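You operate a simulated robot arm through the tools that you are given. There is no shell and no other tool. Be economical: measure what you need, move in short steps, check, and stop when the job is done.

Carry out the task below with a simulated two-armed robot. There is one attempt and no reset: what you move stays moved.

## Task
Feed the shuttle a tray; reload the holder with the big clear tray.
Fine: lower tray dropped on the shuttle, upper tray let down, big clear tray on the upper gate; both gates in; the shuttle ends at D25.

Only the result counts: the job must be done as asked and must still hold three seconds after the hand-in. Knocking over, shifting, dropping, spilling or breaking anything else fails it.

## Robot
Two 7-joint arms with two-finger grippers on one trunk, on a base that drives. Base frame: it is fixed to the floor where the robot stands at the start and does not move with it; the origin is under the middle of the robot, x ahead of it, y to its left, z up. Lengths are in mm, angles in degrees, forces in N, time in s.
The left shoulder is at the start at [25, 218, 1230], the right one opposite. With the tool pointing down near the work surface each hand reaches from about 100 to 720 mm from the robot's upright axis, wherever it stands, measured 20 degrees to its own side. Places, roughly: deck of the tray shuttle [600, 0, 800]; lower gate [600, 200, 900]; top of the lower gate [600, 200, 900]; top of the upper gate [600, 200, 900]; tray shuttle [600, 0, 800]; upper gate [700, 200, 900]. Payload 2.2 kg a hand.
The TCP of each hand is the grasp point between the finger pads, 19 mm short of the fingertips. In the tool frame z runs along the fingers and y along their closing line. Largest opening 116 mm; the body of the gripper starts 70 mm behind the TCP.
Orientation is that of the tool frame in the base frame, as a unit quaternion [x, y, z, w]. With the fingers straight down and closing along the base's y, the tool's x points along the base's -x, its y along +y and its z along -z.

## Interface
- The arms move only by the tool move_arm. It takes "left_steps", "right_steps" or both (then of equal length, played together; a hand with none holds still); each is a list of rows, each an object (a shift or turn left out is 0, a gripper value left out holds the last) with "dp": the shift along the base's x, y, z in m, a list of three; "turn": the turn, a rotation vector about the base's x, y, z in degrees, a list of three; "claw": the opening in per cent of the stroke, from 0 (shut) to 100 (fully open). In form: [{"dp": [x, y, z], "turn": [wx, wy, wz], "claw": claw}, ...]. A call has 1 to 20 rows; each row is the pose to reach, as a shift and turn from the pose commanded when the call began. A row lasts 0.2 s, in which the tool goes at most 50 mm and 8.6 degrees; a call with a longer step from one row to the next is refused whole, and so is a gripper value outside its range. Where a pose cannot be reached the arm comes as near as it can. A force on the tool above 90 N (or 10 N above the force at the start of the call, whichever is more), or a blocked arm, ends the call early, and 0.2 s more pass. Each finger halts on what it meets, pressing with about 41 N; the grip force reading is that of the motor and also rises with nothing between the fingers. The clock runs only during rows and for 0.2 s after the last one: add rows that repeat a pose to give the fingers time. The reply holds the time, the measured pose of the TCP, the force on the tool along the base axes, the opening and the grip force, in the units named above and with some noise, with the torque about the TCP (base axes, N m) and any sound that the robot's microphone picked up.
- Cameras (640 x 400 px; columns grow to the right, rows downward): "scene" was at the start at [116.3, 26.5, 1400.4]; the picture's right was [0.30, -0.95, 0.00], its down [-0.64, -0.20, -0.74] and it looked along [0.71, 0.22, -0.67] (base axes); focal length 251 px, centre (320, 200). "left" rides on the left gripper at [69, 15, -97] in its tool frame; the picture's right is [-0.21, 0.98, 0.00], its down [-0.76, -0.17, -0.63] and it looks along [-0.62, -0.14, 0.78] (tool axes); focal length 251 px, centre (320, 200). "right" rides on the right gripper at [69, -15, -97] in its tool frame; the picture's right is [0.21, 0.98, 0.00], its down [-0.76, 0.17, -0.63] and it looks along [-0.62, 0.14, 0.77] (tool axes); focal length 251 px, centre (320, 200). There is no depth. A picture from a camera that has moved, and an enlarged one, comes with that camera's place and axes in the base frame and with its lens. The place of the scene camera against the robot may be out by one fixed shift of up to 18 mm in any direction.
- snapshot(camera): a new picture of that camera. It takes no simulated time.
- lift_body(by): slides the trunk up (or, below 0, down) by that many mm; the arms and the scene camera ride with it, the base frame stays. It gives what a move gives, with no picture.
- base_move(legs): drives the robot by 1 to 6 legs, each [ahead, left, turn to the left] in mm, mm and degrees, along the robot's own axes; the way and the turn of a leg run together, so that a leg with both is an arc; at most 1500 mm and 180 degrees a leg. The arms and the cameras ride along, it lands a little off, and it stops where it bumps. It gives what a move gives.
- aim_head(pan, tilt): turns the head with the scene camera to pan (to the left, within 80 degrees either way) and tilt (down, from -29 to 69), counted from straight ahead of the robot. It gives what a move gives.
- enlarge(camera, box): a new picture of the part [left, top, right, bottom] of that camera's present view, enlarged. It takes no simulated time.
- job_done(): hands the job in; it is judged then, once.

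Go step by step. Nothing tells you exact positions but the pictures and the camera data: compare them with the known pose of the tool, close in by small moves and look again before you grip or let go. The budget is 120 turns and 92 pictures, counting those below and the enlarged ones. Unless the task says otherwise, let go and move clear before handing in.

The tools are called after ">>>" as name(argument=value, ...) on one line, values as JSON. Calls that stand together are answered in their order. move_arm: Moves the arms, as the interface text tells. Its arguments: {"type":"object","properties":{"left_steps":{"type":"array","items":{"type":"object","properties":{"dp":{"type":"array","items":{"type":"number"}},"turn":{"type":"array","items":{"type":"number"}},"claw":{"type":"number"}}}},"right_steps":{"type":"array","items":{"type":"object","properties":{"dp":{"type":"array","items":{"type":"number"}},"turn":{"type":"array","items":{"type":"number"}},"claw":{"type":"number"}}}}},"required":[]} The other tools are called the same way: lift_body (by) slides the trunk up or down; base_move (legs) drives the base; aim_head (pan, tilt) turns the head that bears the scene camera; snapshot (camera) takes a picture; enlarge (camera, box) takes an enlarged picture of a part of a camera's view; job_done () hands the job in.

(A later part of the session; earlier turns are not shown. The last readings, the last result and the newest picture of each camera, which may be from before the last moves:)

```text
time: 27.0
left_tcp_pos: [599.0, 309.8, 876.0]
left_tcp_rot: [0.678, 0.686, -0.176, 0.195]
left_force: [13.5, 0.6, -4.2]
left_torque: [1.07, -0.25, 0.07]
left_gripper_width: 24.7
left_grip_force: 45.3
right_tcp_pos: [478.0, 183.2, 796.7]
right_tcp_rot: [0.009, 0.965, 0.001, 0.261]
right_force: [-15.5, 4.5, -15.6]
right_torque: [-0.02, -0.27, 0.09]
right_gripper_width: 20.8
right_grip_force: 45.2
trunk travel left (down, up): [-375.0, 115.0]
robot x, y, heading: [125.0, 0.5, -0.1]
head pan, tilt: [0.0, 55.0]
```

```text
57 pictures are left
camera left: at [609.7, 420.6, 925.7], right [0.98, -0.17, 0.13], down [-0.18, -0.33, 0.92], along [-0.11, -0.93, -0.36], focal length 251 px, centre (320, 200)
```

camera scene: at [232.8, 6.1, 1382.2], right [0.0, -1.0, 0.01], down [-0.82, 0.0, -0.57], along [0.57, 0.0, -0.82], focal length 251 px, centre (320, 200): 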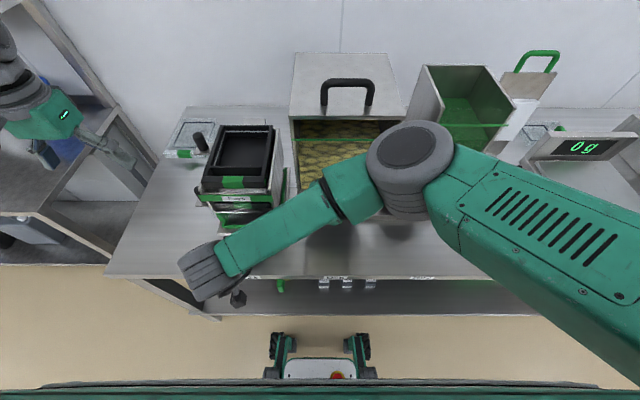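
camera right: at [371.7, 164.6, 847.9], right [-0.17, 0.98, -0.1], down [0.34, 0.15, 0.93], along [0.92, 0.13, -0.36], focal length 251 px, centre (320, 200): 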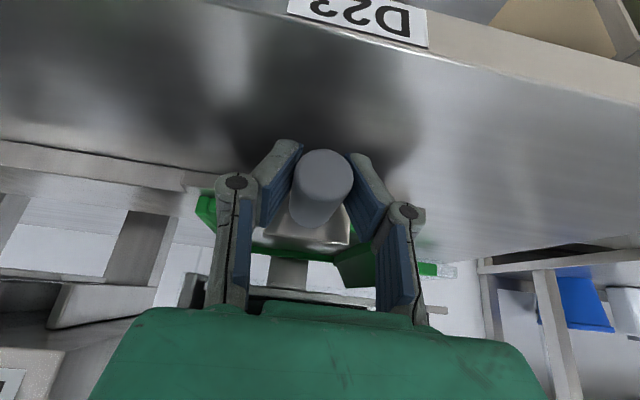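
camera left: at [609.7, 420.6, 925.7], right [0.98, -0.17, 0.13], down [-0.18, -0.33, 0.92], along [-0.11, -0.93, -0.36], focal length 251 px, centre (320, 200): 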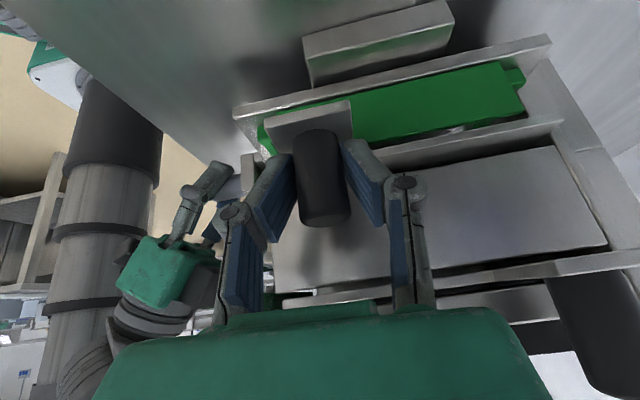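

Knob gripped (24.7 mm). Pulling the lower gate out.

>>> move_arm(left_steps=[{"dp": [0, 0.015, 0]}, {"dp": [0, 0.045, 0]}, {"dp": [0, 0.08, 0]}, {"dp": [0, 0.11, 0]}, {"dp": [0, 0.13, 0]}, {"dp": [0, 0.13, 0]}])

>>> snapshot(camera="left")

>>> enlarge(camera="scene", box=[150, 90, 350, 250])

```text
time: 28.4
left_tcp_pos: [599.9, 440.2, 879.6]
left_tcp_rot: [0.678, 0.686, -0.176, 0.196]
left_force: [19.0, -3.8, -8.6]
left_torque: [-0.71, -0.28, -0.01]
left_gripper_width: 24.8
left_grip_force: 45.3
right_tcp_pos: [479.0, 184.0, 797.0]
right_tcp_rot: [0.009, 0.965, 0.001, 0.261]
right_force: [-19.3, 7.0, -12.6]
right_torque: [0.03, 0.08, 0.01]
right_gripper_width: 20.3
right_grip_force: 45.5
trunk travel left (down, up): [-375.0, 115.0]
robot x, y, heading: [122.3, -0.1, 0.1]
head pan, tilt: [0.0, 55.0]
```

```text
56 pictures are left
camera left: at [609.8, 549.2, 927.7], right [0.98, -0.17, 0.13], down [-0.18, -0.33, 0.93], along [-0.11, -0.93, -0.36], focal length 251 px, centre (320, 200)
```

left: 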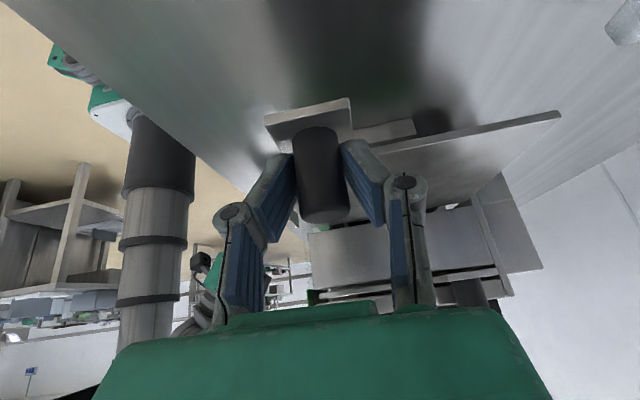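

```text
2.50 times, centred on (250, 170) of scene
camera zoom: at [232.0, 8.6, 1382.4], right [0.0, -1.0, 0.01], down [-0.82, -0.01, -0.57], along [0.57, 0.0, -0.82], focal length 628 px, centre (495, 275)
```

zoom: 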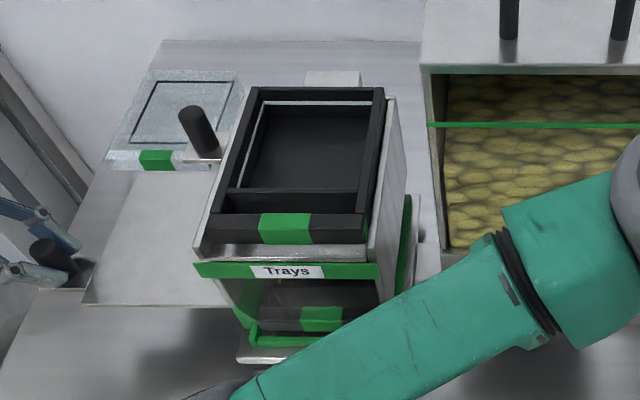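

>>> enlarge(camera="scene", box=[210, 160, 290, 220])

>>> snapshot(camera="right")

```text
6.67 times, centred on (250, 190) of scene
camera zoom: at [232.0, 8.6, 1382.4], right [0.0, -1.0, 0.01], down [-0.82, -0.01, -0.57], along [0.57, 0.0, -0.82], focal length 1675 px, centre (787, 267)
```

zoom: 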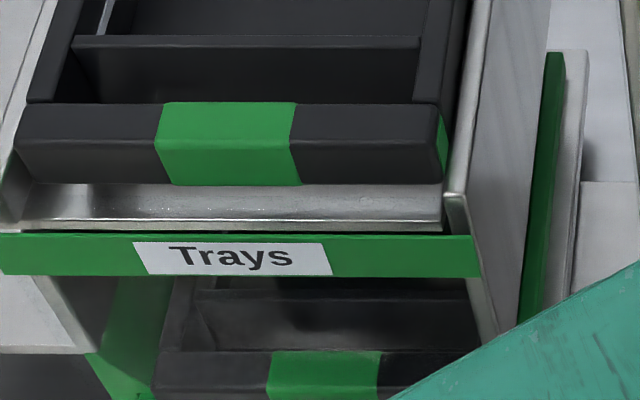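

```text
53 pictures are left
camera right: at [370.0, 168.0, 844.6], right [-0.17, 0.98, -0.1], down [0.34, 0.16, 0.93], along [0.93, 0.12, -0.36], focal length 251 px, centre (320, 200)
```

right: 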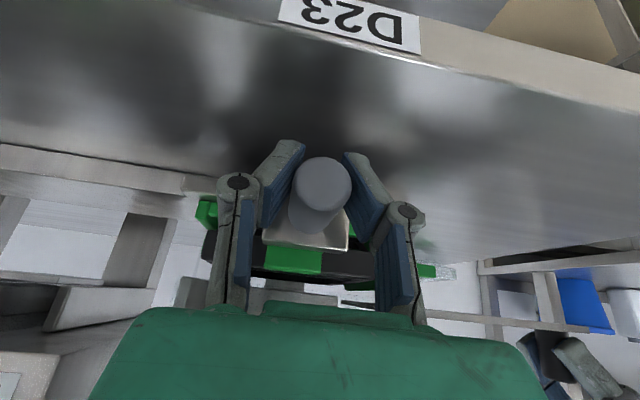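

The lower tray dropped flat onto the shuttle (tag ≈ (555,179,822)). Pushing the lower gate back in.

>>> move_arm(left_steps=[{"dp": [0, -0.02, 0]}, {"dp": [0, -0.05, 0]}, {"dp": [0, -0.08, 0]}, {"dp": [0, -0.11, 0]}, {"dp": [0, -0.125, 0]}, {"dp": [0, -0.131, 0]}, {"dp": [0, -0.131, 0]}])

>>> snapshot(camera="left")

```text
time: 30.0
left_tcp_pos: [598.7, 308.8, 878.6]
left_tcp_rot: [0.679, 0.685, -0.175, 0.197]
left_force: [27.3, -0.3, 11.7]
left_torque: [0.29, -0.51, 0.06]
left_gripper_width: 24.8
left_grip_force: 45.0
right_tcp_pos: [478.5, 182.9, 797.0]
right_tcp_rot: [0.008, 0.965, 0.001, 0.261]
right_force: [-20.3, 6.6, -19.3]
right_torque: [0.01, 0.62, 0.21]
right_gripper_width: 20.3
right_grip_force: 45.2
trunk travel left (down, up): [-375.0, 115.0]
robot x, y, heading: [120.8, 1.1, 0.2]
head pan, tilt: [0.0, 55.0]
```

```text
52 pictures are left
camera left: at [609.3, 418.6, 927.6], right [0.98, -0.17, 0.14], down [-0.19, -0.33, 0.92], along [-0.11, -0.93, -0.36], focal length 251 px, centre (320, 200)
```

left: 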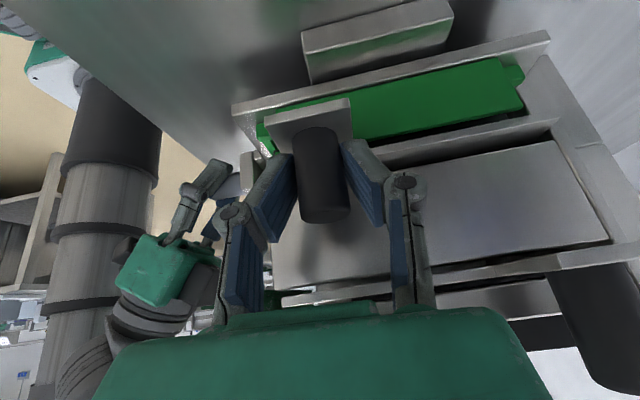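

>>> move_arm(left_steps=[{"dp": [0, -0.002, 0]}, {"dp": [0, -0.004, 0]}, {"dp": [0, -0.004, 0]}])

```text
time: 30.8
left_tcp_pos: [599.1, 306.2, 878.9]
left_tcp_rot: [0.678, 0.686, -0.175, 0.197]
left_force: [27.6, 2.1, 10.8]
left_torque: [0.07, -0.47, 0.05]
left_gripper_width: 24.9
left_grip_force: 44.7
right_tcp_pos: [478.4, 181.6, 796.9]
right_tcp_rot: [0.008, 0.965, 0.0, 0.261]
right_force: [-20.9, 5.5, -19.0]
right_torque: [0.0, 0.3, 0.05]
right_gripper_width: 20.3
right_grip_force: 45.3
trunk travel left (down, up): [-375.0, 115.0]
robot x, y, heading: [123.0, -1.1, -0.1]
head pan, tilt: [0.0, 55.0]
```

>>> move_arm(left_steps=[{"dp": [0, -0.003, 0]}, {"dp": [0, -0.006, 0]}, {"dp": [0, -0.006, 0]}])

>>> enlarge(camera="left", box=[220, 0, 600, 280])

```text
time: 31.6
left_tcp_pos: [599.7, 299.3, 877.1]
left_tcp_rot: [0.678, 0.687, -0.175, 0.196]
left_force: [25.6, 1.1, 5.9]
left_torque: [-0.49, -0.47, 0.08]
left_gripper_width: 24.7
left_grip_force: 45.5
right_tcp_pos: [478.6, 182.5, 797.4]
right_tcp_rot: [0.009, 0.965, 0.0, 0.26]
right_force: [-20.6, 3.5, -16.0]
right_torque: [0.02, 0.08, 0.1]
right_gripper_width: 20.4
right_grip_force: 45.3
trunk travel left (down, up): [-375.0, 115.0]
robot x, y, heading: [117.8, -1.9, -0.1]
head pan, tilt: [0.0, 55.0]
```

```text
1.43 times, centred on (410, 140) of left
camera zoom: at [609.3, 409.0, 926.6], right [0.98, -0.17, 0.13], down [-0.18, -0.34, 0.92], along [-0.11, -0.93, -0.36], focal length 359 px, centre (191, 286)
```

zoom: 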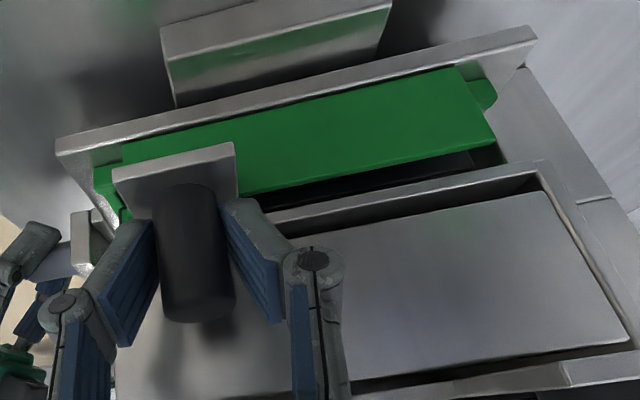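

>>> move_arm(left_steps=[{"dp": [0, -0.003, 0]}, {"dp": [0, -0.006, 0]}, {"dp": [0, -0.006, 0]}])

>>> enlarge(camera="left", box=[220, 0, 600, 280])

```text
time: 32.4
left_tcp_pos: [599.4, 293.8, 876.4]
left_tcp_rot: [0.678, 0.686, -0.175, 0.195]
left_force: [23.2, 8.3, 5.5]
left_torque: [0.65, -0.4, 0.05]
left_gripper_width: 24.9
left_grip_force: 44.9
right_tcp_pos: [478.5, 183.9, 797.4]
right_tcp_rot: [0.008, 0.966, 0.0, 0.26]
right_force: [-18.3, 3.2, -16.7]
right_torque: [0.01, 0.33, -0.05]
right_gripper_width: 20.5
right_grip_force: 45.2
trunk travel left (down, up): [-375.0, 115.0]
robot x, y, heading: [121.2, -1.9, -0.1]
head pan, tilt: [0.0, 55.0]
```

```text
1.43 times, centred on (410, 140) of left
camera zoom: at [609.6, 403.5, 925.0], right [0.98, -0.17, 0.13], down [-0.18, -0.34, 0.92], along [-0.11, -0.93, -0.36], focal length 359 px, centre (191, 286)
```

zoom: 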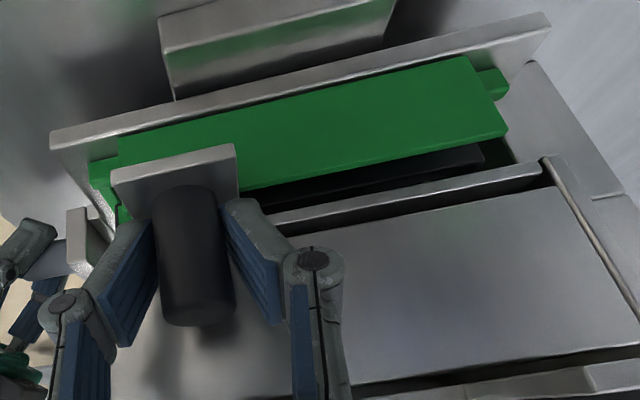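

The gate had likely been nudged outward by my earlier finger closing; pushing on until its stop.

>>> move_arm(left_steps=[{"dp": [0, -0.003, 0]}, {"dp": [0, -0.006, 0]}, {"dp": [0, -0.008, 0]}, {"dp": [0, -0.008, 0]}])

```text
time: 33.4
left_tcp_pos: [597.1, 284.2, 875.6]
left_tcp_rot: [0.679, 0.685, -0.178, 0.194]
left_force: [0.4, 0.3, 0.1]
left_torque: [-0.02, 0.0, -0.01]
left_gripper_width: 5.6
left_grip_force: 0.1
right_tcp_pos: [479.0, 181.3, 797.7]
right_tcp_rot: [0.01, 0.965, -0.001, 0.262]
right_force: [-12.0, 3.2, -27.9]
right_torque: [0.0, 0.16, -0.15]
right_gripper_width: 20.2
right_grip_force: 44.9
trunk travel left (down, up): [-375.0, 115.0]
robot x, y, heading: [124.9, 0.0, 0.1]
head pan, tilt: [0.0, 55.0]
```

>>> snapshot(camera="left")

```text
49 pictures are left
camera left: at [607.3, 393.6, 924.3], right [0.98, -0.17, 0.13], down [-0.18, -0.33, 0.93], along [-0.11, -0.93, -0.36], focal length 251 px, centre (320, 200)
```

left: 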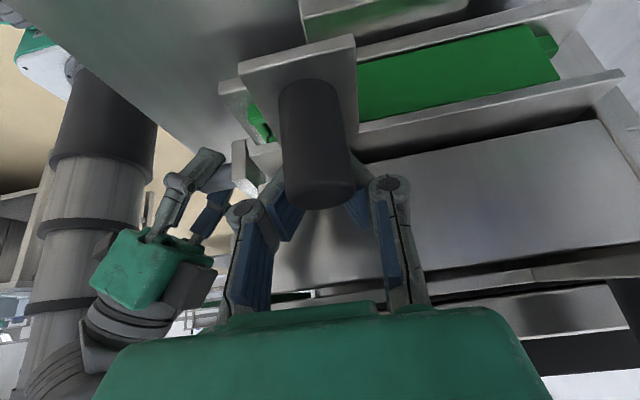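

The fingers slipped behind the knob and wedged it out again. I'll open, pass outside the knob, close, and push it in from the outside until it stops.

>>> move_arm(left_steps=[{"dp": [0, 0, 0], "claw": 70}, {"dp": [0, 0, 0], "claw": 70}, {"dp": [0, 0.03, 0], "claw": 70}, {"dp": [0, 0.07, 0], "claw": 70}, {"dp": [0, 0.08, 0], "claw": 0}, {"dp": [0, 0.08, 0], "claw": 0}, {"dp": [0, 0.08, 0], "claw": 0}, {"dp": [0, 0.08, -0.005], "claw": 0}])

>>> snapshot(camera="left")

```text
time: 35.2
left_tcp_pos: [598.8, 364.6, 871.2]
left_tcp_rot: [0.679, 0.685, -0.177, 0.194]
left_force: [0.2, -0.6, 0.2]
left_torque: [-0.02, 0.03, 0.01]
left_gripper_width: 0.0
left_grip_force: 28.9
right_tcp_pos: [479.2, 182.9, 796.8]
right_tcp_rot: [0.009, 0.965, 0.001, 0.262]
right_force: [-6.4, 8.6, -34.8]
right_torque: [-0.01, 0.33, 0.16]
right_gripper_width: 20.4
right_grip_force: 45.3
trunk travel left (down, up): [-375.0, 115.0]
robot x, y, heading: [121.0, -3.1, 0.1]
head pan, tilt: [0.0, 55.0]
```

```text
48 pictures are left
camera left: at [609.3, 474.7, 919.1], right [0.98, -0.17, 0.13], down [-0.18, -0.33, 0.93], along [-0.11, -0.93, -0.36], focal length 251 px, centre (320, 200)
```

left: 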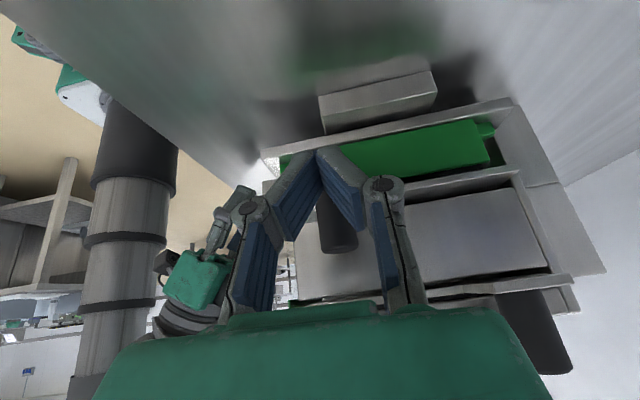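

>>> move_arm(left_steps=[{"dp": [0, -0.02, 0]}, {"dp": [0, -0.03, 0]}, {"dp": [0, -0.04, 0]}, {"dp": [0, -0.045, 0]}, {"dp": [0, -0.05, 0]}, {"dp": [0, -0.05, 0]}], right_steps=[{"dp": [0, 0, -0.001]}, {"dp": [0, 0, -0.002]}, {"dp": [0, 0, -0.003]}, {"dp": [0, 0, -0.003]}, {"dp": [0, 0, -0.003]}, {"dp": [0, 0, -0.003]}])

>>> snapshot(camera="left")

```text
time: 36.6
left_tcp_pos: [596.2, 322.2, 871.0]
left_tcp_rot: [0.677, 0.687, -0.175, 0.197]
left_force: [-7.6, 65.8, 30.9]
left_torque: [0.1, -0.11, 0.25]
left_gripper_width: 0.1
left_grip_force: 28.5
right_tcp_pos: [479.2, 183.9, 794.3]
right_tcp_rot: [0.01, 0.964, -0.002, 0.266]
right_force: [1.7, -13.4, 2.2]
right_torque: [0.0, -0.45, -0.22]
right_gripper_width: 19.3
right_grip_force: 44.0
trunk travel left (down, up): [-375.0, 115.0]
robot x, y, heading: [122.2, 1.0, 0.3]
head pan, tilt: [0.0, 55.0]
```

```text
47 pictures are left
camera left: at [606.1, 432.7, 920.8], right [0.98, -0.16, 0.14], down [-0.18, -0.34, 0.92], along [-0.1, -0.93, -0.36], focal length 251 px, centre (320, 200)
```

left: 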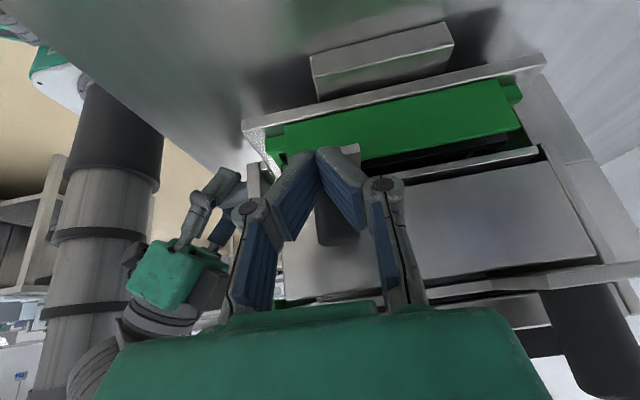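

The lower gate is hard on its stop (66 N). Back off the left hand, then slide the shuttle with its tray to D25.

>>> move_arm(left_steps=[{"dp": [0, 0.02, 0]}, {"dp": [0, 0.05, 0.02]}, {"dp": [0, 0.08, 0.05]}, {"dp": [0, 0.1, 0.09]}])

>>> move_arm(right_steps=[{"dp": [0, -0.005, 0]}, {"dp": [0, -0.015, 0]}, {"dp": [0, -0.03, 0]}, {"dp": [0, -0.047, 0]}, {"dp": [0, -0.064, 0]}, {"dp": [0, -0.081, 0]}, {"dp": [0, -0.098, 0]}, {"dp": [0, -0.115, 0]}, {"dp": [0, -0.132, 0]}, {"dp": [0, -0.149, 0]}, {"dp": [0, -0.166, 0]}, {"dp": [0, -0.183, 0]}, {"dp": [0, -0.198, 0]}, {"dp": [0, -0.21, 0]}, {"dp": [0, -0.217, 0]}, {"dp": [0, -0.2205, 0]}, {"dp": [0, -0.2205, 0]}])

>>> snapshot(camera="right")

>>> snapshot(camera="left")

```text
time: 37.6
left_tcp_pos: [597.8, 417.7, 960.4]
left_tcp_rot: [0.679, 0.685, -0.177, 0.195]
left_force: [-0.7, 0.7, 1.0]
left_torque: [-0.01, -0.03, -0.01]
left_gripper_width: 0.1
left_grip_force: 28.0
right_tcp_pos: [478.4, 185.3, 792.6]
right_tcp_rot: [0.009, 0.965, 0.0, 0.263]
right_force: [3.1, 2.8, -13.9]
right_torque: [-0.08, -0.86, -0.14]
right_gripper_width: 17.8
right_grip_force: 43.0
trunk travel left (down, up): [-375.0, 115.0]
robot x, y, heading: [121.6, 0.2, 0.2]
head pan, tilt: [0.0, 55.0]
```

```text
time: 41.2
left_tcp_pos: [600.6, 414.7, 960.9]
left_tcp_rot: [0.678, 0.686, -0.178, 0.194]
left_force: [0.0, -0.2, -0.4]
left_torque: [0.0, 0.01, -0.03]
left_gripper_width: 0.1
left_grip_force: 28.7
right_tcp_pos: [479.4, -36.4, 792.9]
right_tcp_rot: [0.008, 0.966, 0.002, 0.259]
right_force: [-1.4, 7.9, -51.1]
right_torque: [-0.26, 0.25, -0.04]
right_gripper_width: 18.1
right_grip_force: 43.3
trunk travel left (down, up): [-375.0, 115.0]
robot x, y, heading: [118.7, 0.4, 0.2]
head pan, tilt: [0.0, 55.0]
```

```text
46 pictures are left
camera right: at [371.0, -51.9, 841.4], right [-0.17, 0.98, -0.1], down [0.34, 0.15, 0.93], along [0.92, 0.12, -0.36], focal length 251 px, centre (320, 200)
```

right: 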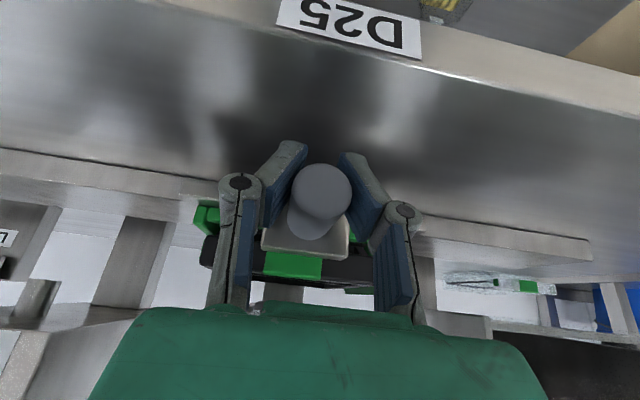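

```text
45 pictures are left
camera left: at [610.8, 523.9, 1009.5], right [0.98, -0.17, 0.13], down [-0.18, -0.33, 0.93], along [-0.11, -0.93, -0.36], focal length 251 px, centre (320, 200)
```

left: 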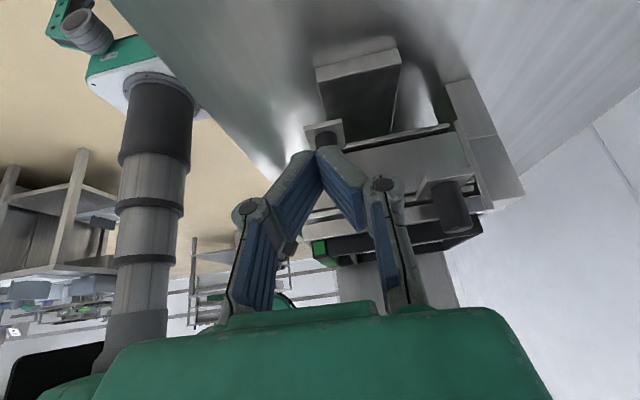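

Shuttle with tray is at D25, same label view as originally. Release the right hand and withdraw along its axis.

>>> move_arm(right_steps=[{"dp": [0, 0, 0], "claw": 50}, {"dp": [0, 0, 0], "claw": 70}, {"dp": [0, 0, 0], "claw": 70}, {"dp": [-0.02, 0, 0.035], "claw": 70}, {"dp": [-0.04, 0, 0.07], "claw": 70}, {"dp": [-0.06, 0, 0.11], "claw": 70}, {"dp": [-0.08, 0, 0.14], "claw": 70}])

>>> snapshot(camera="right")

```text
time: 42.8
left_tcp_pos: [597.5, 413.5, 963.1]
left_tcp_rot: [0.678, 0.686, -0.177, 0.196]
left_force: [0.0, 0.5, 0.9]
left_torque: [0.0, -0.01, 0.0]
left_gripper_width: 0.0
left_grip_force: 28.9
right_tcp_pos: [398.1, -38.1, 934.4]
right_tcp_rot: [0.009, 0.965, 0.0, 0.262]
right_force: [-1.0, -0.5, 0.5]
right_torque: [0.0, 0.01, 0.04]
right_gripper_width: 81.5
right_grip_force: 0.0
trunk travel left (down, up): [-375.0, 115.0]
robot x, y, heading: [115.7, -0.0, 0.2]
head pan, tilt: [0.0, 55.0]
```

```text
44 pictures are left
camera right: at [289.5, -53.4, 981.5], right [-0.17, 0.98, -0.1], down [0.34, 0.16, 0.93], along [0.93, 0.12, -0.35], focal length 251 px, centre (320, 200)
```

right: 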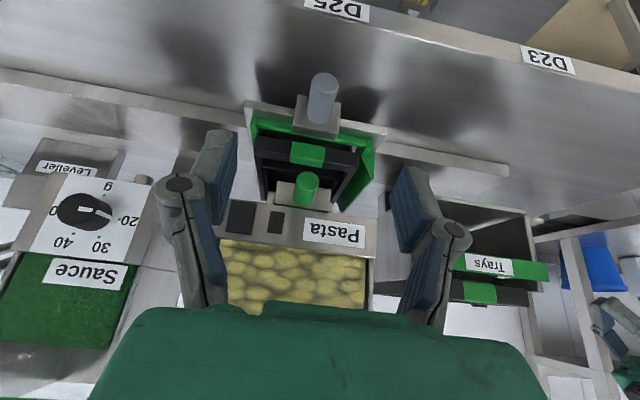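

>>> enlarge(camera="right", box=[220, 70, 420, 220])

```text
2.67 times, centred on (320, 145) of right
camera zoom: at [289.5, -53.4, 981.5], right [-0.17, 0.98, -0.1], down [0.34, 0.16, 0.93], along [0.93, 0.12, -0.35], focal length 670 px, centre (320, 347)
```

zoom: 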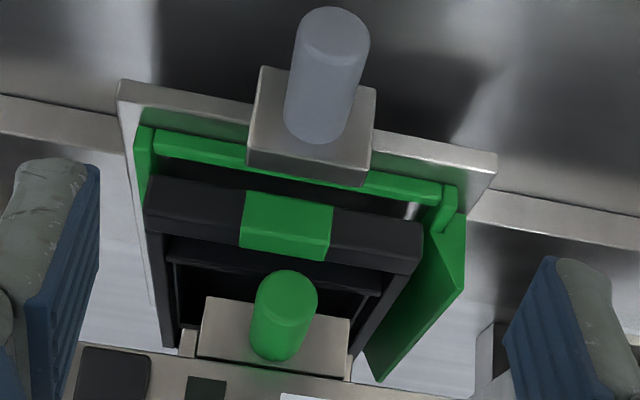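

Tray sits level between the guides. Next the upper gate (knob ≈ (700,288), z 925–963). I'll drive 100 left and 45 ahead for reach.

>>> base_move(legs=[[0, 100, 0], [45, 0, 0]])

>>> snapshot(camera="left")

```text
time: 44.5
left_tcp_pos: [637.9, 557.8, 947.9]
left_tcp_rot: [0.672, 0.685, -0.187, 0.209]
left_force: [0.3, 2.4, -1.9]
left_torque: [-0.14, -0.01, 0.02]
left_gripper_width: 0.0
left_grip_force: 28.5
right_tcp_pos: [438.7, 105.0, 935.9]
right_tcp_rot: [0.001, 0.964, -0.014, 0.265]
right_force: [0.0, 3.5, -0.2]
right_torque: [-0.24, 0.03, -0.12]
right_gripper_width: 81.1
right_grip_force: 0.1
trunk travel left (down, up): [-375.0, 115.0]
robot x, y, heading: [166.9, 110.2, 0.2]
head pan, tilt: [0.0, 55.0]
```

```text
42 pictures are left
camera left: at [647.0, 668.0, 993.2], right [0.98, -0.16, 0.14], down [-0.18, -0.3, 0.94], along [-0.1, -0.94, -0.32], focal length 251 px, centre (320, 200)
```

left: 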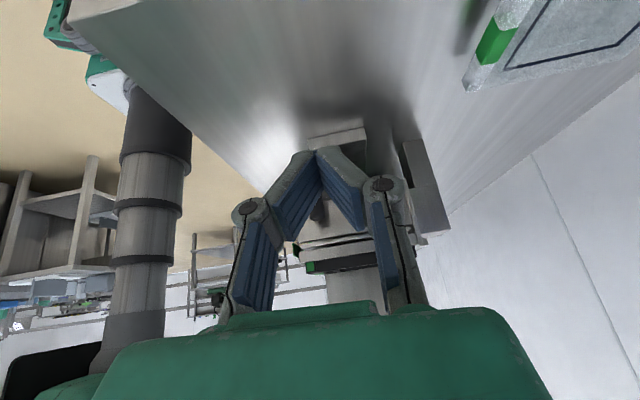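

>>> aim_head(pan=10, tilt=52)

>>> snapshot(camera="scene")

```text
time: 45.2
left_tcp_pos: [640.7, 541.9, 955.8]
left_tcp_rot: [0.673, 0.69, -0.18, 0.198]
left_force: [-0.5, 0.3, -0.3]
left_torque: [-0.14, 0.03, 0.01]
left_gripper_width: 0.0
left_grip_force: 28.4
right_tcp_pos: [443.9, 90.1, 934.8]
right_tcp_rot: [0.003, 0.965, -0.002, 0.263]
right_force: [-0.1, 0.7, 0.5]
right_torque: [-0.06, 0.01, -0.05]
right_gripper_width: 81.2
right_grip_force: 0.1
trunk travel left (down, up): [-375.0, 115.0]
robot x, y, heading: [171.1, 113.0, 0.3]
head pan, tilt: [10.0, 52.0]
```

```text
41 pictures are left
camera scene: at [278.0, 136.1, 1386.4], right [0.18, -0.98, 0.01], down [-0.78, -0.14, -0.61], along [0.6, 0.1, -0.79], focal length 251 px, centre (320, 200)
```

scene: 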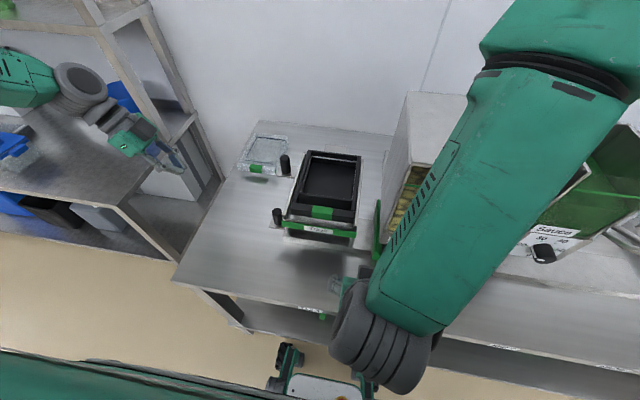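

>>> move_arm(left_steps=[{"claw": 30}, {"claw": 70}, {"claw": 100}, {"claw": 100}], right_steps=[{"dp": [-0.03, -0.03, 0.03]}, {"dp": [-0.06, -0.06, 0.06]}, {"dp": [-0.08, -0.1, 0.08]}, {"dp": [-0.1, -0.14, 0.1]}])

>>> snapshot(camera="left")

```text
refused: row 1 steps farther than a row can; nothing moved
```

```text
40 pictures are left
camera left: at [650.5, 652.2, 1002.9], right [0.98, -0.15, 0.13], down [-0.17, -0.33, 0.93], along [-0.1, -0.93, -0.35], focal length 251 px, centre (320, 200)
```

left: 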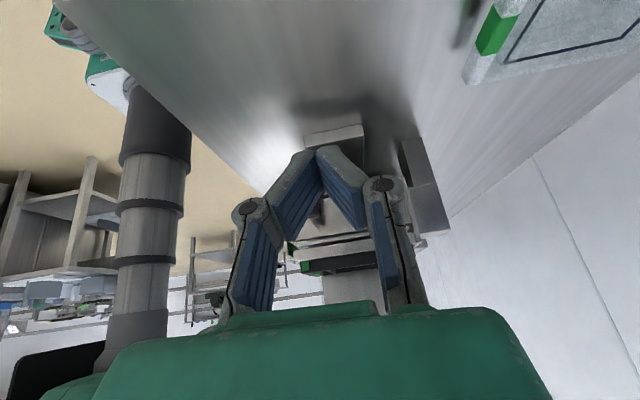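

>>> move_arm(left_steps=[{"dp": [0.01, -0.02, 0], "claw": 30}, {"dp": [0.02, -0.05, 0], "claw": 70}, {"dp": [0.03, -0.08, 0], "claw": 100}, {"dp": [0.045, -0.11, 0], "claw": 100}, {"dp": [0.058, -0.13, 0], "claw": 100}, {"dp": [0.058, -0.13, 0], "claw": 100}], right_steps=[{"dp": [-0.025, -0.025, 0.025]}, {"dp": [-0.05, -0.05, 0.05]}, {"dp": [-0.07, -0.08, 0.07]}, {"dp": [-0.09, -0.11, 0.09]}, {"dp": [-0.1, -0.14, 0.1]}, {"dp": [-0.1, -0.14, 0.1]}])

>>> snapshot(camera="left")

```text
time: 46.8
left_tcp_pos: [695.3, 362.9, 973.3]
left_tcp_rot: [0.68, 0.688, -0.166, 0.19]
left_force: [0.5, -0.4, 0.3]
left_torque: [0.05, 0.02, 0.0]
left_gripper_width: 115.9
left_grip_force: 0.1
right_tcp_pos: [418.3, 37.2, 1039.9]
right_tcp_rot: [0.012, 0.965, 0.01, 0.263]
right_force: [1.0, -0.7, 0.1]
right_torque: [0.04, -0.04, 0.02]
right_gripper_width: 81.2
right_grip_force: 0.0
right hand out of reach, approached as far as the arm can: row 1, 2, 3, 4, 5, 6
trunk travel left (down, up): [-375.0, 115.0]
robot x, y, heading: [163.6, 99.1, 0.2]
head pan, tilt: [10.0, 52.0]
stopped in row 6 (left hand): the arm was blocked; the commanded pose is now the measured one
```

```text
39 pictures are left
camera left: at [705.0, 470.7, 1024.4], right [0.98, -0.17, 0.13], down [-0.19, -0.35, 0.92], along [-0.11, -0.92, -0.38], focal length 251 px, centre (320, 200)
```

left: 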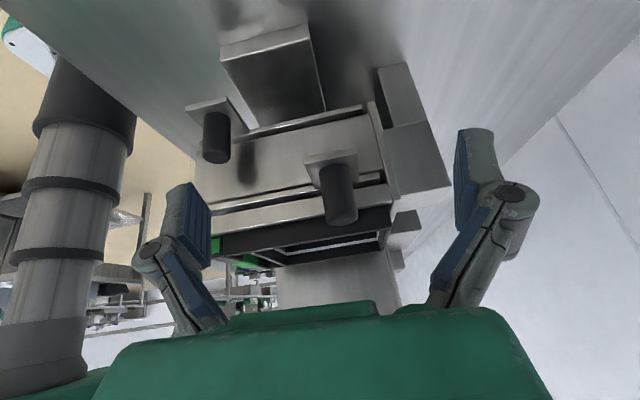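

>>> move_arm(left_steps=[{"claw": 100}, {"claw": 100}, {"claw": 100}])

>>> enlarge(camera="left", box=[170, 60, 470, 280])

```text
time: 47.6
left_tcp_pos: [695.6, 355.4, 974.1]
left_tcp_rot: [0.681, 0.688, -0.166, 0.189]
left_force: [0.7, -0.7, 0.4]
left_torque: [0.04, 0.01, 0.0]
left_gripper_width: 115.8
left_grip_force: 0.1
right_tcp_pos: [419.9, 30.1, 1039.9]
right_tcp_rot: [0.013, 0.965, 0.012, 0.262]
right_force: [0.2, -1.1, 0.5]
right_torque: [0.11, -0.04, 0.06]
right_gripper_width: 81.0
right_grip_force: 0.1
trunk travel left (down, up): [-375.0, 115.0]
robot x, y, heading: [170.1, 95.4, 0.3]
head pan, tilt: [10.0, 52.0]
```

```text
1.82 times, centred on (320, 170) of left
camera zoom: at [706.0, 463.3, 1025.6], right [0.98, -0.17, 0.13], down [-0.19, -0.36, 0.92], along [-0.11, -0.92, -0.38], focal length 457 px, centre (320, 254)
```

zoom: 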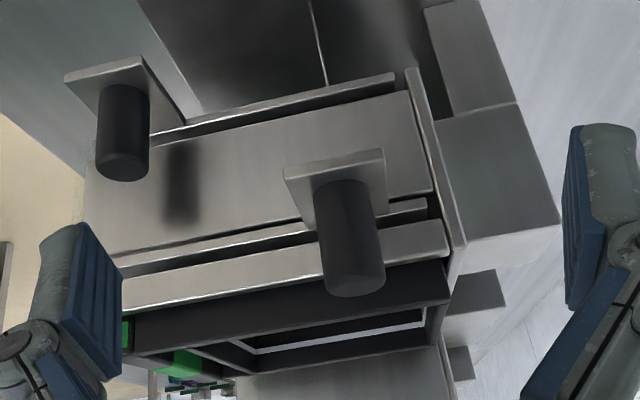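

The base still seems to be settling; wait 3 s.

>>> move_arm(left_steps=[{"claw": 100}, {"claw": 100}, {"claw": 100}, {"claw": 100}, {"claw": 100}, {"claw": 100}, {"claw": 100}, {"claw": 100}, {"claw": 100}, {"claw": 100}])

>>> move_arm(left_steps=[{"claw": 100}, {"claw": 100}, {"claw": 100}])

```text
time: 49.8
left_tcp_pos: [695.1, 391.2, 965.4]
left_tcp_rot: [0.677, 0.687, -0.176, 0.198]
left_force: [0.0, 0.5, -0.6]
left_torque: [-0.1, -0.02, 0.0]
left_gripper_width: 115.8
left_grip_force: 0.1
right_tcp_pos: [421.8, 72.4, 1041.5]
right_tcp_rot: [0.011, 0.964, 0.002, 0.266]
right_force: [0.1, 1.3, 1.2]
right_torque: [-0.11, 0.13, -0.07]
right_gripper_width: 81.2
right_grip_force: 0.0
trunk travel left (down, up): [-375.0, 115.0]
robot x, y, heading: [167.4, 107.9, 0.6]
head pan, tilt: [10.0, 52.0]
```

```text
time: 50.6
left_tcp_pos: [694.7, 387.4, 966.4]
left_tcp_rot: [0.677, 0.687, -0.175, 0.196]
left_force: [-0.6, 0.4, 0.6]
left_torque: [0.0, -0.01, 0.03]
left_gripper_width: 116.0
left_grip_force: 0.1
right_tcp_pos: [419.3, 64.7, 1040.7]
right_tcp_rot: [0.011, 0.965, 0.0, 0.264]
right_force: [0.6, 0.8, 0.7]
right_torque: [-0.11, 0.03, -0.04]
right_gripper_width: 81.3
right_grip_force: 0.1
trunk travel left (down, up): [-375.0, 115.0]
robot x, y, heading: [163.9, 103.7, 0.5]
head pan, tilt: [10.0, 52.0]
```

>>> move_arm(left_steps=[{"claw": 100}, {"claw": 100}, {"claw": 100}, {"claw": 100}, {"claw": 100}, {"claw": 100}, {"claw": 100}, {"claw": 100}, {"claw": 100}, {"claw": 100}, {"claw": 100}, {"claw": 100}, {"claw": 100}, {"claw": 100}, {"claw": 100}, {"claw": 100}, {"claw": 100}, {"claw": 100}, {"claw": 100}, {"claw": 100}])

>>> snapshot(camera="left")

```text
time: 54.8
left_tcp_pos: [696.7, 372.9, 969.3]
left_tcp_rot: [0.679, 0.687, -0.17, 0.193]
left_force: [0.4, -0.1, -0.9]
left_torque: [-0.01, -0.01, 0.01]
left_gripper_width: 116.0
left_grip_force: 0.0
right_tcp_pos: [419.6, 49.5, 1041.6]
right_tcp_rot: [0.01, 0.965, 0.006, 0.263]
right_force: [0.4, -0.5, -0.2]
right_torque: [0.02, -0.03, 0.01]
right_gripper_width: 81.3
right_grip_force: 0.1
trunk travel left (down, up): [-375.0, 115.0]
robot x, y, heading: [166.5, 100.8, 0.3]
head pan, tilt: [10.0, 52.0]
```

```text
37 pictures are left
camera left: at [705.7, 481.7, 1020.1], right [0.98, -0.17, 0.13], down [-0.18, -0.35, 0.92], along [-0.11, -0.92, -0.37], focal length 251 px, centre (320, 200)
```

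left: 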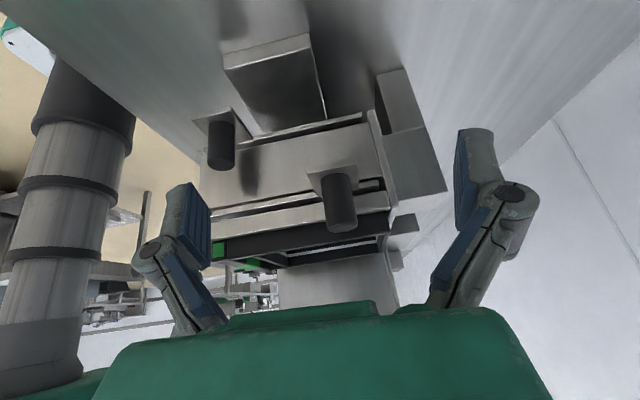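

Sway has died down. Approaching the upper knob with fingers straddling it.

>>> move_arm(left_steps=[{"dp": [0.001, -0.03, -0.006]}, {"dp": [0.001, -0.06, -0.012]}, {"dp": [0.001, -0.075, -0.016]}, {"dp": [0.001, -0.08, -0.016]}, {"dp": [0.001, -0.08, -0.016]}, {"dp": [0.001, -0.08, -0.016]}])

>>> snapshot(camera="left")

```text
time: 56.2
left_tcp_pos: [697.8, 296.9, 952.7]
left_tcp_rot: [0.678, 0.688, -0.172, 0.194]
left_force: [-1.1, 0.5, -0.1]
left_torque: [-0.01, 0.01, -0.01]
left_gripper_width: 116.1
left_grip_force: 0.0
right_tcp_pos: [420.3, 53.5, 1040.0]
right_tcp_rot: [0.012, 0.964, 0.004, 0.264]
right_force: [-0.3, 0.6, 0.0]
right_torque: [0.02, 0.04, 0.01]
right_gripper_width: 81.3
right_grip_force: 0.1
trunk travel left (down, up): [-375.0, 115.0]
robot x, y, heading: [166.1, 106.3, 0.3]
head pan, tilt: [10.0, 52.0]
```

```text
36 pictures are left
camera left: at [707.1, 405.6, 1002.4], right [0.98, -0.17, 0.13], down [-0.18, -0.34, 0.92], along [-0.11, -0.92, -0.37], focal length 251 px, centre (320, 200)
```

left: 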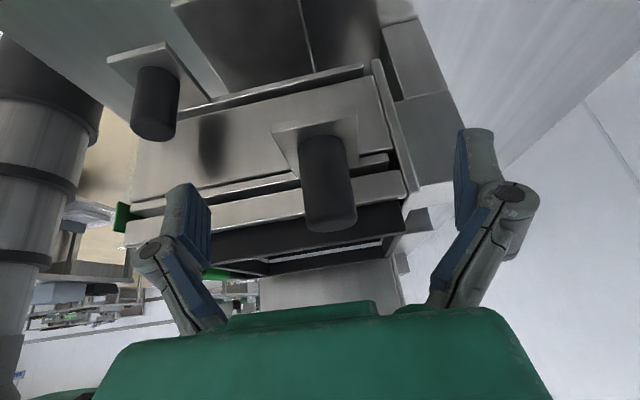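

Knob is at TCP depth. Closing.

>>> move_arm(left_steps=[{"dp": [0.003, 0, 0.0], "claw": 60}, {"dp": [0.003, 0, 0], "claw": 5}, {"dp": [0.003, 0, 0], "claw": 5}, {"dp": [0.003, 0, 0], "claw": 5}, {"dp": [0.003, 0, 0], "claw": 5}])

>>> snapshot(camera="left")

```text
time: 57.4
left_tcp_pos: [699.9, 295.4, 953.3]
left_tcp_rot: [0.679, 0.687, -0.17, 0.193]
left_force: [-4.0, 0.2, 12.7]
left_torque: [-0.3, 0.13, -0.03]
left_gripper_width: 24.7
left_grip_force: 45.0
right_tcp_pos: [416.9, 51.7, 1042.5]
right_tcp_rot: [0.01, 0.965, 0.005, 0.264]
right_force: [-0.2, -0.6, -0.2]
right_torque: [-0.03, 0.0, 0.02]
right_gripper_width: 81.4
right_grip_force: 0.0
trunk travel left (down, up): [-375.0, 115.0]
robot x, y, heading: [164.2, 101.6, 0.1]
head pan, tilt: [10.0, 52.0]
```

```text
35 pictures are left
camera left: at [709.1, 404.7, 1003.6], right [0.98, -0.17, 0.14], down [-0.19, -0.34, 0.92], along [-0.11, -0.92, -0.37], focal length 251 px, centre (320, 200)
```

left: 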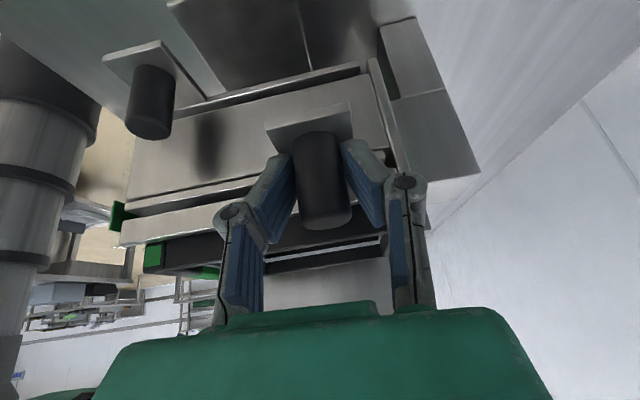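

>>> move_arm(left_steps=[{"dp": [0, 0.015, 0]}, {"dp": [0, 0.045, 0]}, {"dp": [0, 0.08, 0]}, {"dp": [0, 0.11, 0]}, {"dp": [0, 0.135, 0]}, {"dp": [0, 0.147, 0]}, {"dp": [0, 0.147, 0]}])

>>> snapshot(camera="left")

>>> snapshot(camera="scene")

```text
time: 59.0
left_tcp_pos: [699.1, 441.0, 955.1]
left_tcp_rot: [0.679, 0.687, -0.171, 0.192]
left_force: [2.1, -9.5, -4.5]
left_torque: [-0.03, 0.04, 0.0]
left_gripper_width: 24.9
left_grip_force: 45.2
right_tcp_pos: [420.2, 52.2, 1041.2]
right_tcp_rot: [0.012, 0.964, 0.005, 0.264]
right_force: [-0.4, -0.2, 0.2]
right_torque: [-0.01, 0.02, 0.01]
right_gripper_width: 80.9
right_grip_force: 0.1
trunk travel left (down, up): [-375.0, 115.0]
robot x, y, heading: [167.3, 98.4, -0.2]
head pan, tilt: [10.0, 52.0]
```

```text
34 pictures are left
camera left: at [709.4, 550.5, 1004.6], right [0.98, -0.17, 0.13], down [-0.18, -0.35, 0.92], along [-0.11, -0.92, -0.37], focal length 251 px, centre (320, 200)
```

left: 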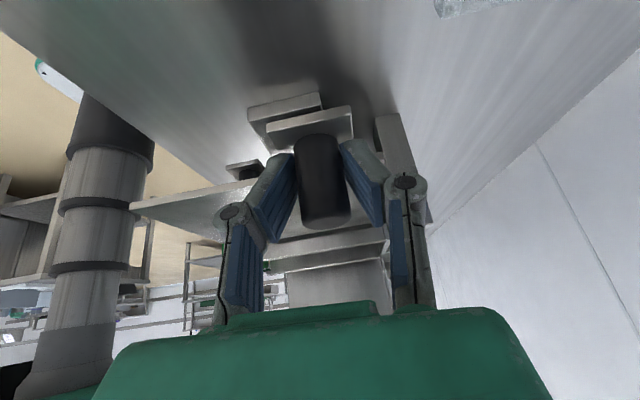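

```text
33 pictures are left
camera scene: at [278.5, 114.3, 1386.5], right [0.18, -0.98, 0.0], down [-0.78, -0.14, -0.61], along [0.6, 0.11, -0.79], focal length 251 px, centre (320, 200)
```

scene: 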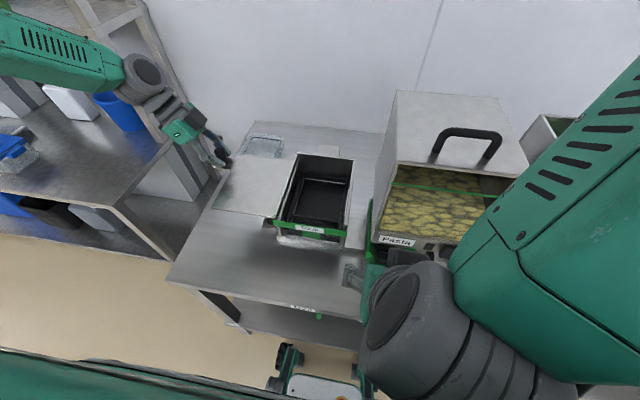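

Upper tray has dropped to the lower gate. Push the upper gate back, then release and go outside to press it home.

>>> move_arm(left_steps=[{"dp": [0, -0.02, 0]}, {"dp": [0, -0.05, 0]}, {"dp": [0, -0.08, 0]}, {"dp": [0, -0.11, 0]}, {"dp": [0, -0.13, 0]}, {"dp": [0, -0.14, 0]}, {"dp": [0, -0.144, 0]}, {"dp": [0, -0.144, 0]}])

>>> move_arm(left_steps=[{"dp": [0, 0, 0], "claw": 60}, {"dp": [0, 0, 0], "claw": 70}, {"dp": [0, 0.03, 0], "claw": 70}, {"dp": [0, 0.07, 0], "claw": 70}, {"dp": [0, 0.075, 0], "claw": 0}, {"dp": [0, 0.075, 0], "claw": 0}, {"dp": [0, 0.075, 0], "claw": 0}, {"dp": [0, 0.075, -0.003], "claw": 0}])

>>> move_arm(left_steps=[{"dp": [0, -0.015, 0]}, {"dp": [0, -0.025, 0]}, {"dp": [0, -0.035, 0]}, {"dp": [0, -0.042, 0]}, {"dp": [0, -0.047, 0]}, {"dp": [0, -0.047, 0]}])

>>> snapshot(camera="left")

```text
time: 60.8
left_tcp_pos: [699.2, 299.9, 954.8]
left_tcp_rot: [0.679, 0.687, -0.171, 0.193]
left_force: [0.5, 1.7, 11.4]
left_torque: [-0.14, 0.16, 0.05]
left_gripper_width: 25.0
left_grip_force: 45.3
right_tcp_pos: [418.3, 52.3, 1040.9]
right_tcp_rot: [0.01, 0.965, 0.005, 0.263]
right_force: [-0.6, 0.0, 0.2]
right_torque: [0.0, -0.02, 0.02]
right_gripper_width: 81.0
right_grip_force: 0.1
trunk travel left (down, up): [-375.0, 115.0]
robot x, y, heading: [164.3, 101.9, 0.1]
head pan, tilt: [10.0, 52.0]
```

```text
time: 62.6
left_tcp_pos: [699.1, 374.3, 949.7]
left_tcp_rot: [0.679, 0.687, -0.172, 0.194]
left_force: [-0.6, 0.1, -0.1]
left_torque: [-0.05, -0.02, 0.02]
left_gripper_width: 0.0
left_grip_force: 28.8
right_tcp_pos: [419.8, 53.8, 1041.0]
right_tcp_rot: [0.011, 0.965, 0.005, 0.263]
right_force: [0.3, 0.5, 0.3]
right_torque: [-0.01, -0.02, 0.01]
right_gripper_width: 81.0
right_grip_force: 0.1
trunk travel left (down, up): [-375.0, 115.0]
robot x, y, heading: [166.1, 96.1, 0.1]
head pan, tilt: [10.0, 52.0]
```

```text
time: 64.0
left_tcp_pos: [699.7, 325.2, 950.8]
left_tcp_rot: [0.679, 0.687, -0.171, 0.193]
left_force: [0.6, 0.4, -0.7]
left_torque: [0.01, 0.01, -0.01]
left_gripper_width: 0.0
left_grip_force: 28.6
right_tcp_pos: [419.4, 53.2, 1041.0]
right_tcp_rot: [0.011, 0.965, 0.005, 0.264]
right_force: [0.1, 0.0, 1.0]
right_torque: [0.0, 0.0, -0.03]
right_gripper_width: 81.1
right_grip_force: 0.0
trunk travel left (down, up): [-375.0, 115.0]
robot x, y, heading: [167.5, 102.0, 0.1]
head pan, tilt: [10.0, 52.0]
```

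```text
32 pictures are left
camera left: at [710.0, 435.2, 1000.3], right [0.98, -0.17, 0.13], down [-0.18, -0.34, 0.92], along [-0.11, -0.92, -0.37], focal length 251 px, centre (320, 200)
```

left: 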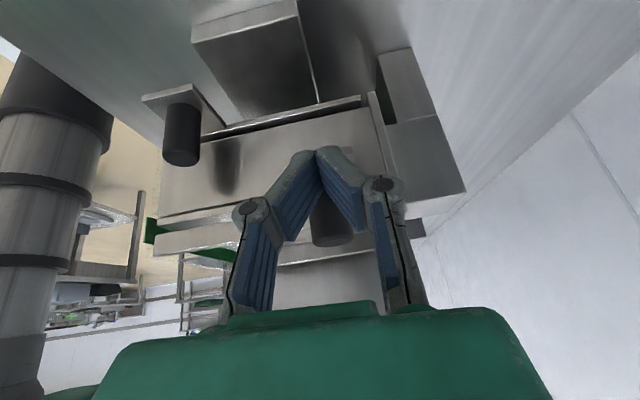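

No contact yet; push a bit further.

>>> move_arm(left_steps=[{"dp": [0, -0.005, 0]}, {"dp": [0, -0.01, 0]}, {"dp": [0, -0.014, 0]}, {"dp": [0, -0.014, 0]}])

```text
time: 65.0
left_tcp_pos: [700.1, 323.2, 949.7]
left_tcp_rot: [0.676, 0.689, -0.171, 0.196]
left_force: [-3.5, 60.4, 19.4]
left_torque: [0.19, 0.15, -0.19]
left_gripper_width: 6.0
left_grip_force: 28.7
right_tcp_pos: [422.9, 70.2, 1044.8]
right_tcp_rot: [0.013, 0.964, 0.011, 0.267]
right_force: [0.5, -0.1, 0.5]
right_torque: [0.02, 0.02, 0.0]
right_gripper_width: 81.0
right_grip_force: 0.1
trunk travel left (down, up): [-375.0, 115.0]
robot x, y, heading: [168.6, 104.3, 0.3]
head pan, tilt: [10.0, 52.0]
```

Both gates now sit on their stops (upper also 60 N at the same depth). Back off, untilt and turn the left hand to look at the clear tray.

>>> move_arm(left_steps=[{"dp": [0, 0.03, 0]}, {"dp": [0, 0.07, 0.01], "turn": [6, 0, 0]}, {"dp": [0, 0.1, 0.03], "turn": [12, 0, 0]}, {"dp": [-0.01, 0.11, 0.05], "turn": [18, 0, 0]}, {"dp": [-0.02, 0.12, 0.06], "turn": [24, 0, 0]}, {"dp": [-0.04, 0.12, 0.06], "turn": [30, 0, 0]}, {"dp": [-0.06, 0.12, 0.06], "turn": [30, 0, 0]}])

>>> move_arm(left_steps=[{"dp": [-0.005, 0, 0], "turn": [0, 0, 8]}, {"dp": [-0.01, 0, 0], "turn": [0, 0, 16]}, {"dp": [-0.015, 0, 0], "turn": [0, 0, 24]}, {"dp": [-0.02, 0, 0], "turn": [0, 0, 32]}, {"dp": [-0.025, 0, 0], "turn": [0, 0, 40]}, {"dp": [-0.03, 0, 0], "turn": [0, 0, 48]}, {"dp": [-0.035, 0, 0], "turn": [0, 0, 56]}, {"dp": [-0.04, 0, 0], "turn": [0, 0, 64]}, {"dp": [-0.04, 0, 0], "turn": [0, 0, 72]}, {"dp": [-0.04, 0, 0], "turn": [0, 0, 80]}, {"dp": [-0.04, 0, 0], "turn": [0, 0, 88], "claw": 60}, {"dp": [-0.04, 0, 0], "turn": [0, 0, 90], "claw": 60}])

>>> snapshot(camera="left")

```text
time: 66.6
left_tcp_pos: [638.8, 432.4, 1008.7]
left_tcp_rot: [0.706, 0.708, 0.014, 0.012]
left_force: [-0.4, -0.1, -0.2]
left_torque: [0.03, -0.02, -0.02]
left_gripper_width: 0.0
left_grip_force: 28.3
right_tcp_pos: [417.5, 51.3, 1039.1]
right_tcp_rot: [0.01, 0.965, 0.002, 0.263]
right_force: [-0.4, 0.0, 0.1]
right_torque: [0.01, -0.04, -0.02]
right_gripper_width: 81.4
right_grip_force: 0.0
trunk travel left (down, up): [-375.0, 115.0]
robot x, y, heading: [168.1, 103.1, -0.0]
head pan, tilt: [10.0, 52.0]
```

```text
time: 69.2
left_tcp_pos: [599.7, 426.0, 1012.0]
left_tcp_rot: [-0.003, 1.0, 0.019, -0.002]
left_force: [0.3, -0.4, 0.0]
left_torque: [0.0, -0.02, -0.01]
left_gripper_width: 69.6
left_grip_force: 0.0
right_tcp_pos: [419.3, 43.7, 1040.9]
right_tcp_rot: [0.012, 0.965, 0.005, 0.262]
right_force: [-0.2, -1.0, 0.0]
right_torque: [0.03, 0.01, 0.03]
right_gripper_width: 81.7
right_grip_force: 0.0
trunk travel left (down, up): [-375.0, 115.0]
robot x, y, heading: [166.0, 102.3, -0.0]
head pan, tilt: [10.0, 52.0]
```

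```text
31 pictures are left
camera left: at [529.6, 437.5, 1109.6], right [0.21, 0.98, 0.04], down [0.76, -0.19, 0.62], along [0.62, -0.1, -0.78], focal length 251 px, centre (320, 200)
```

left: 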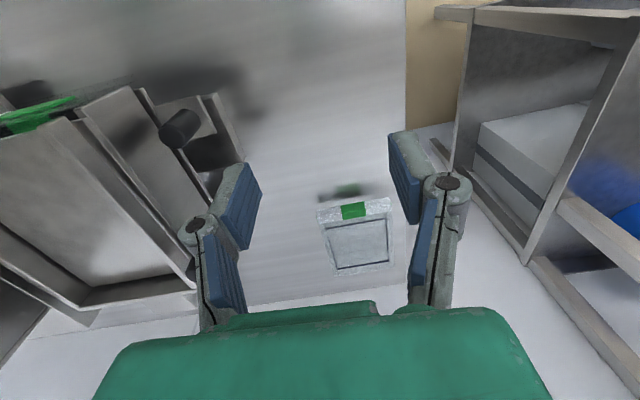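

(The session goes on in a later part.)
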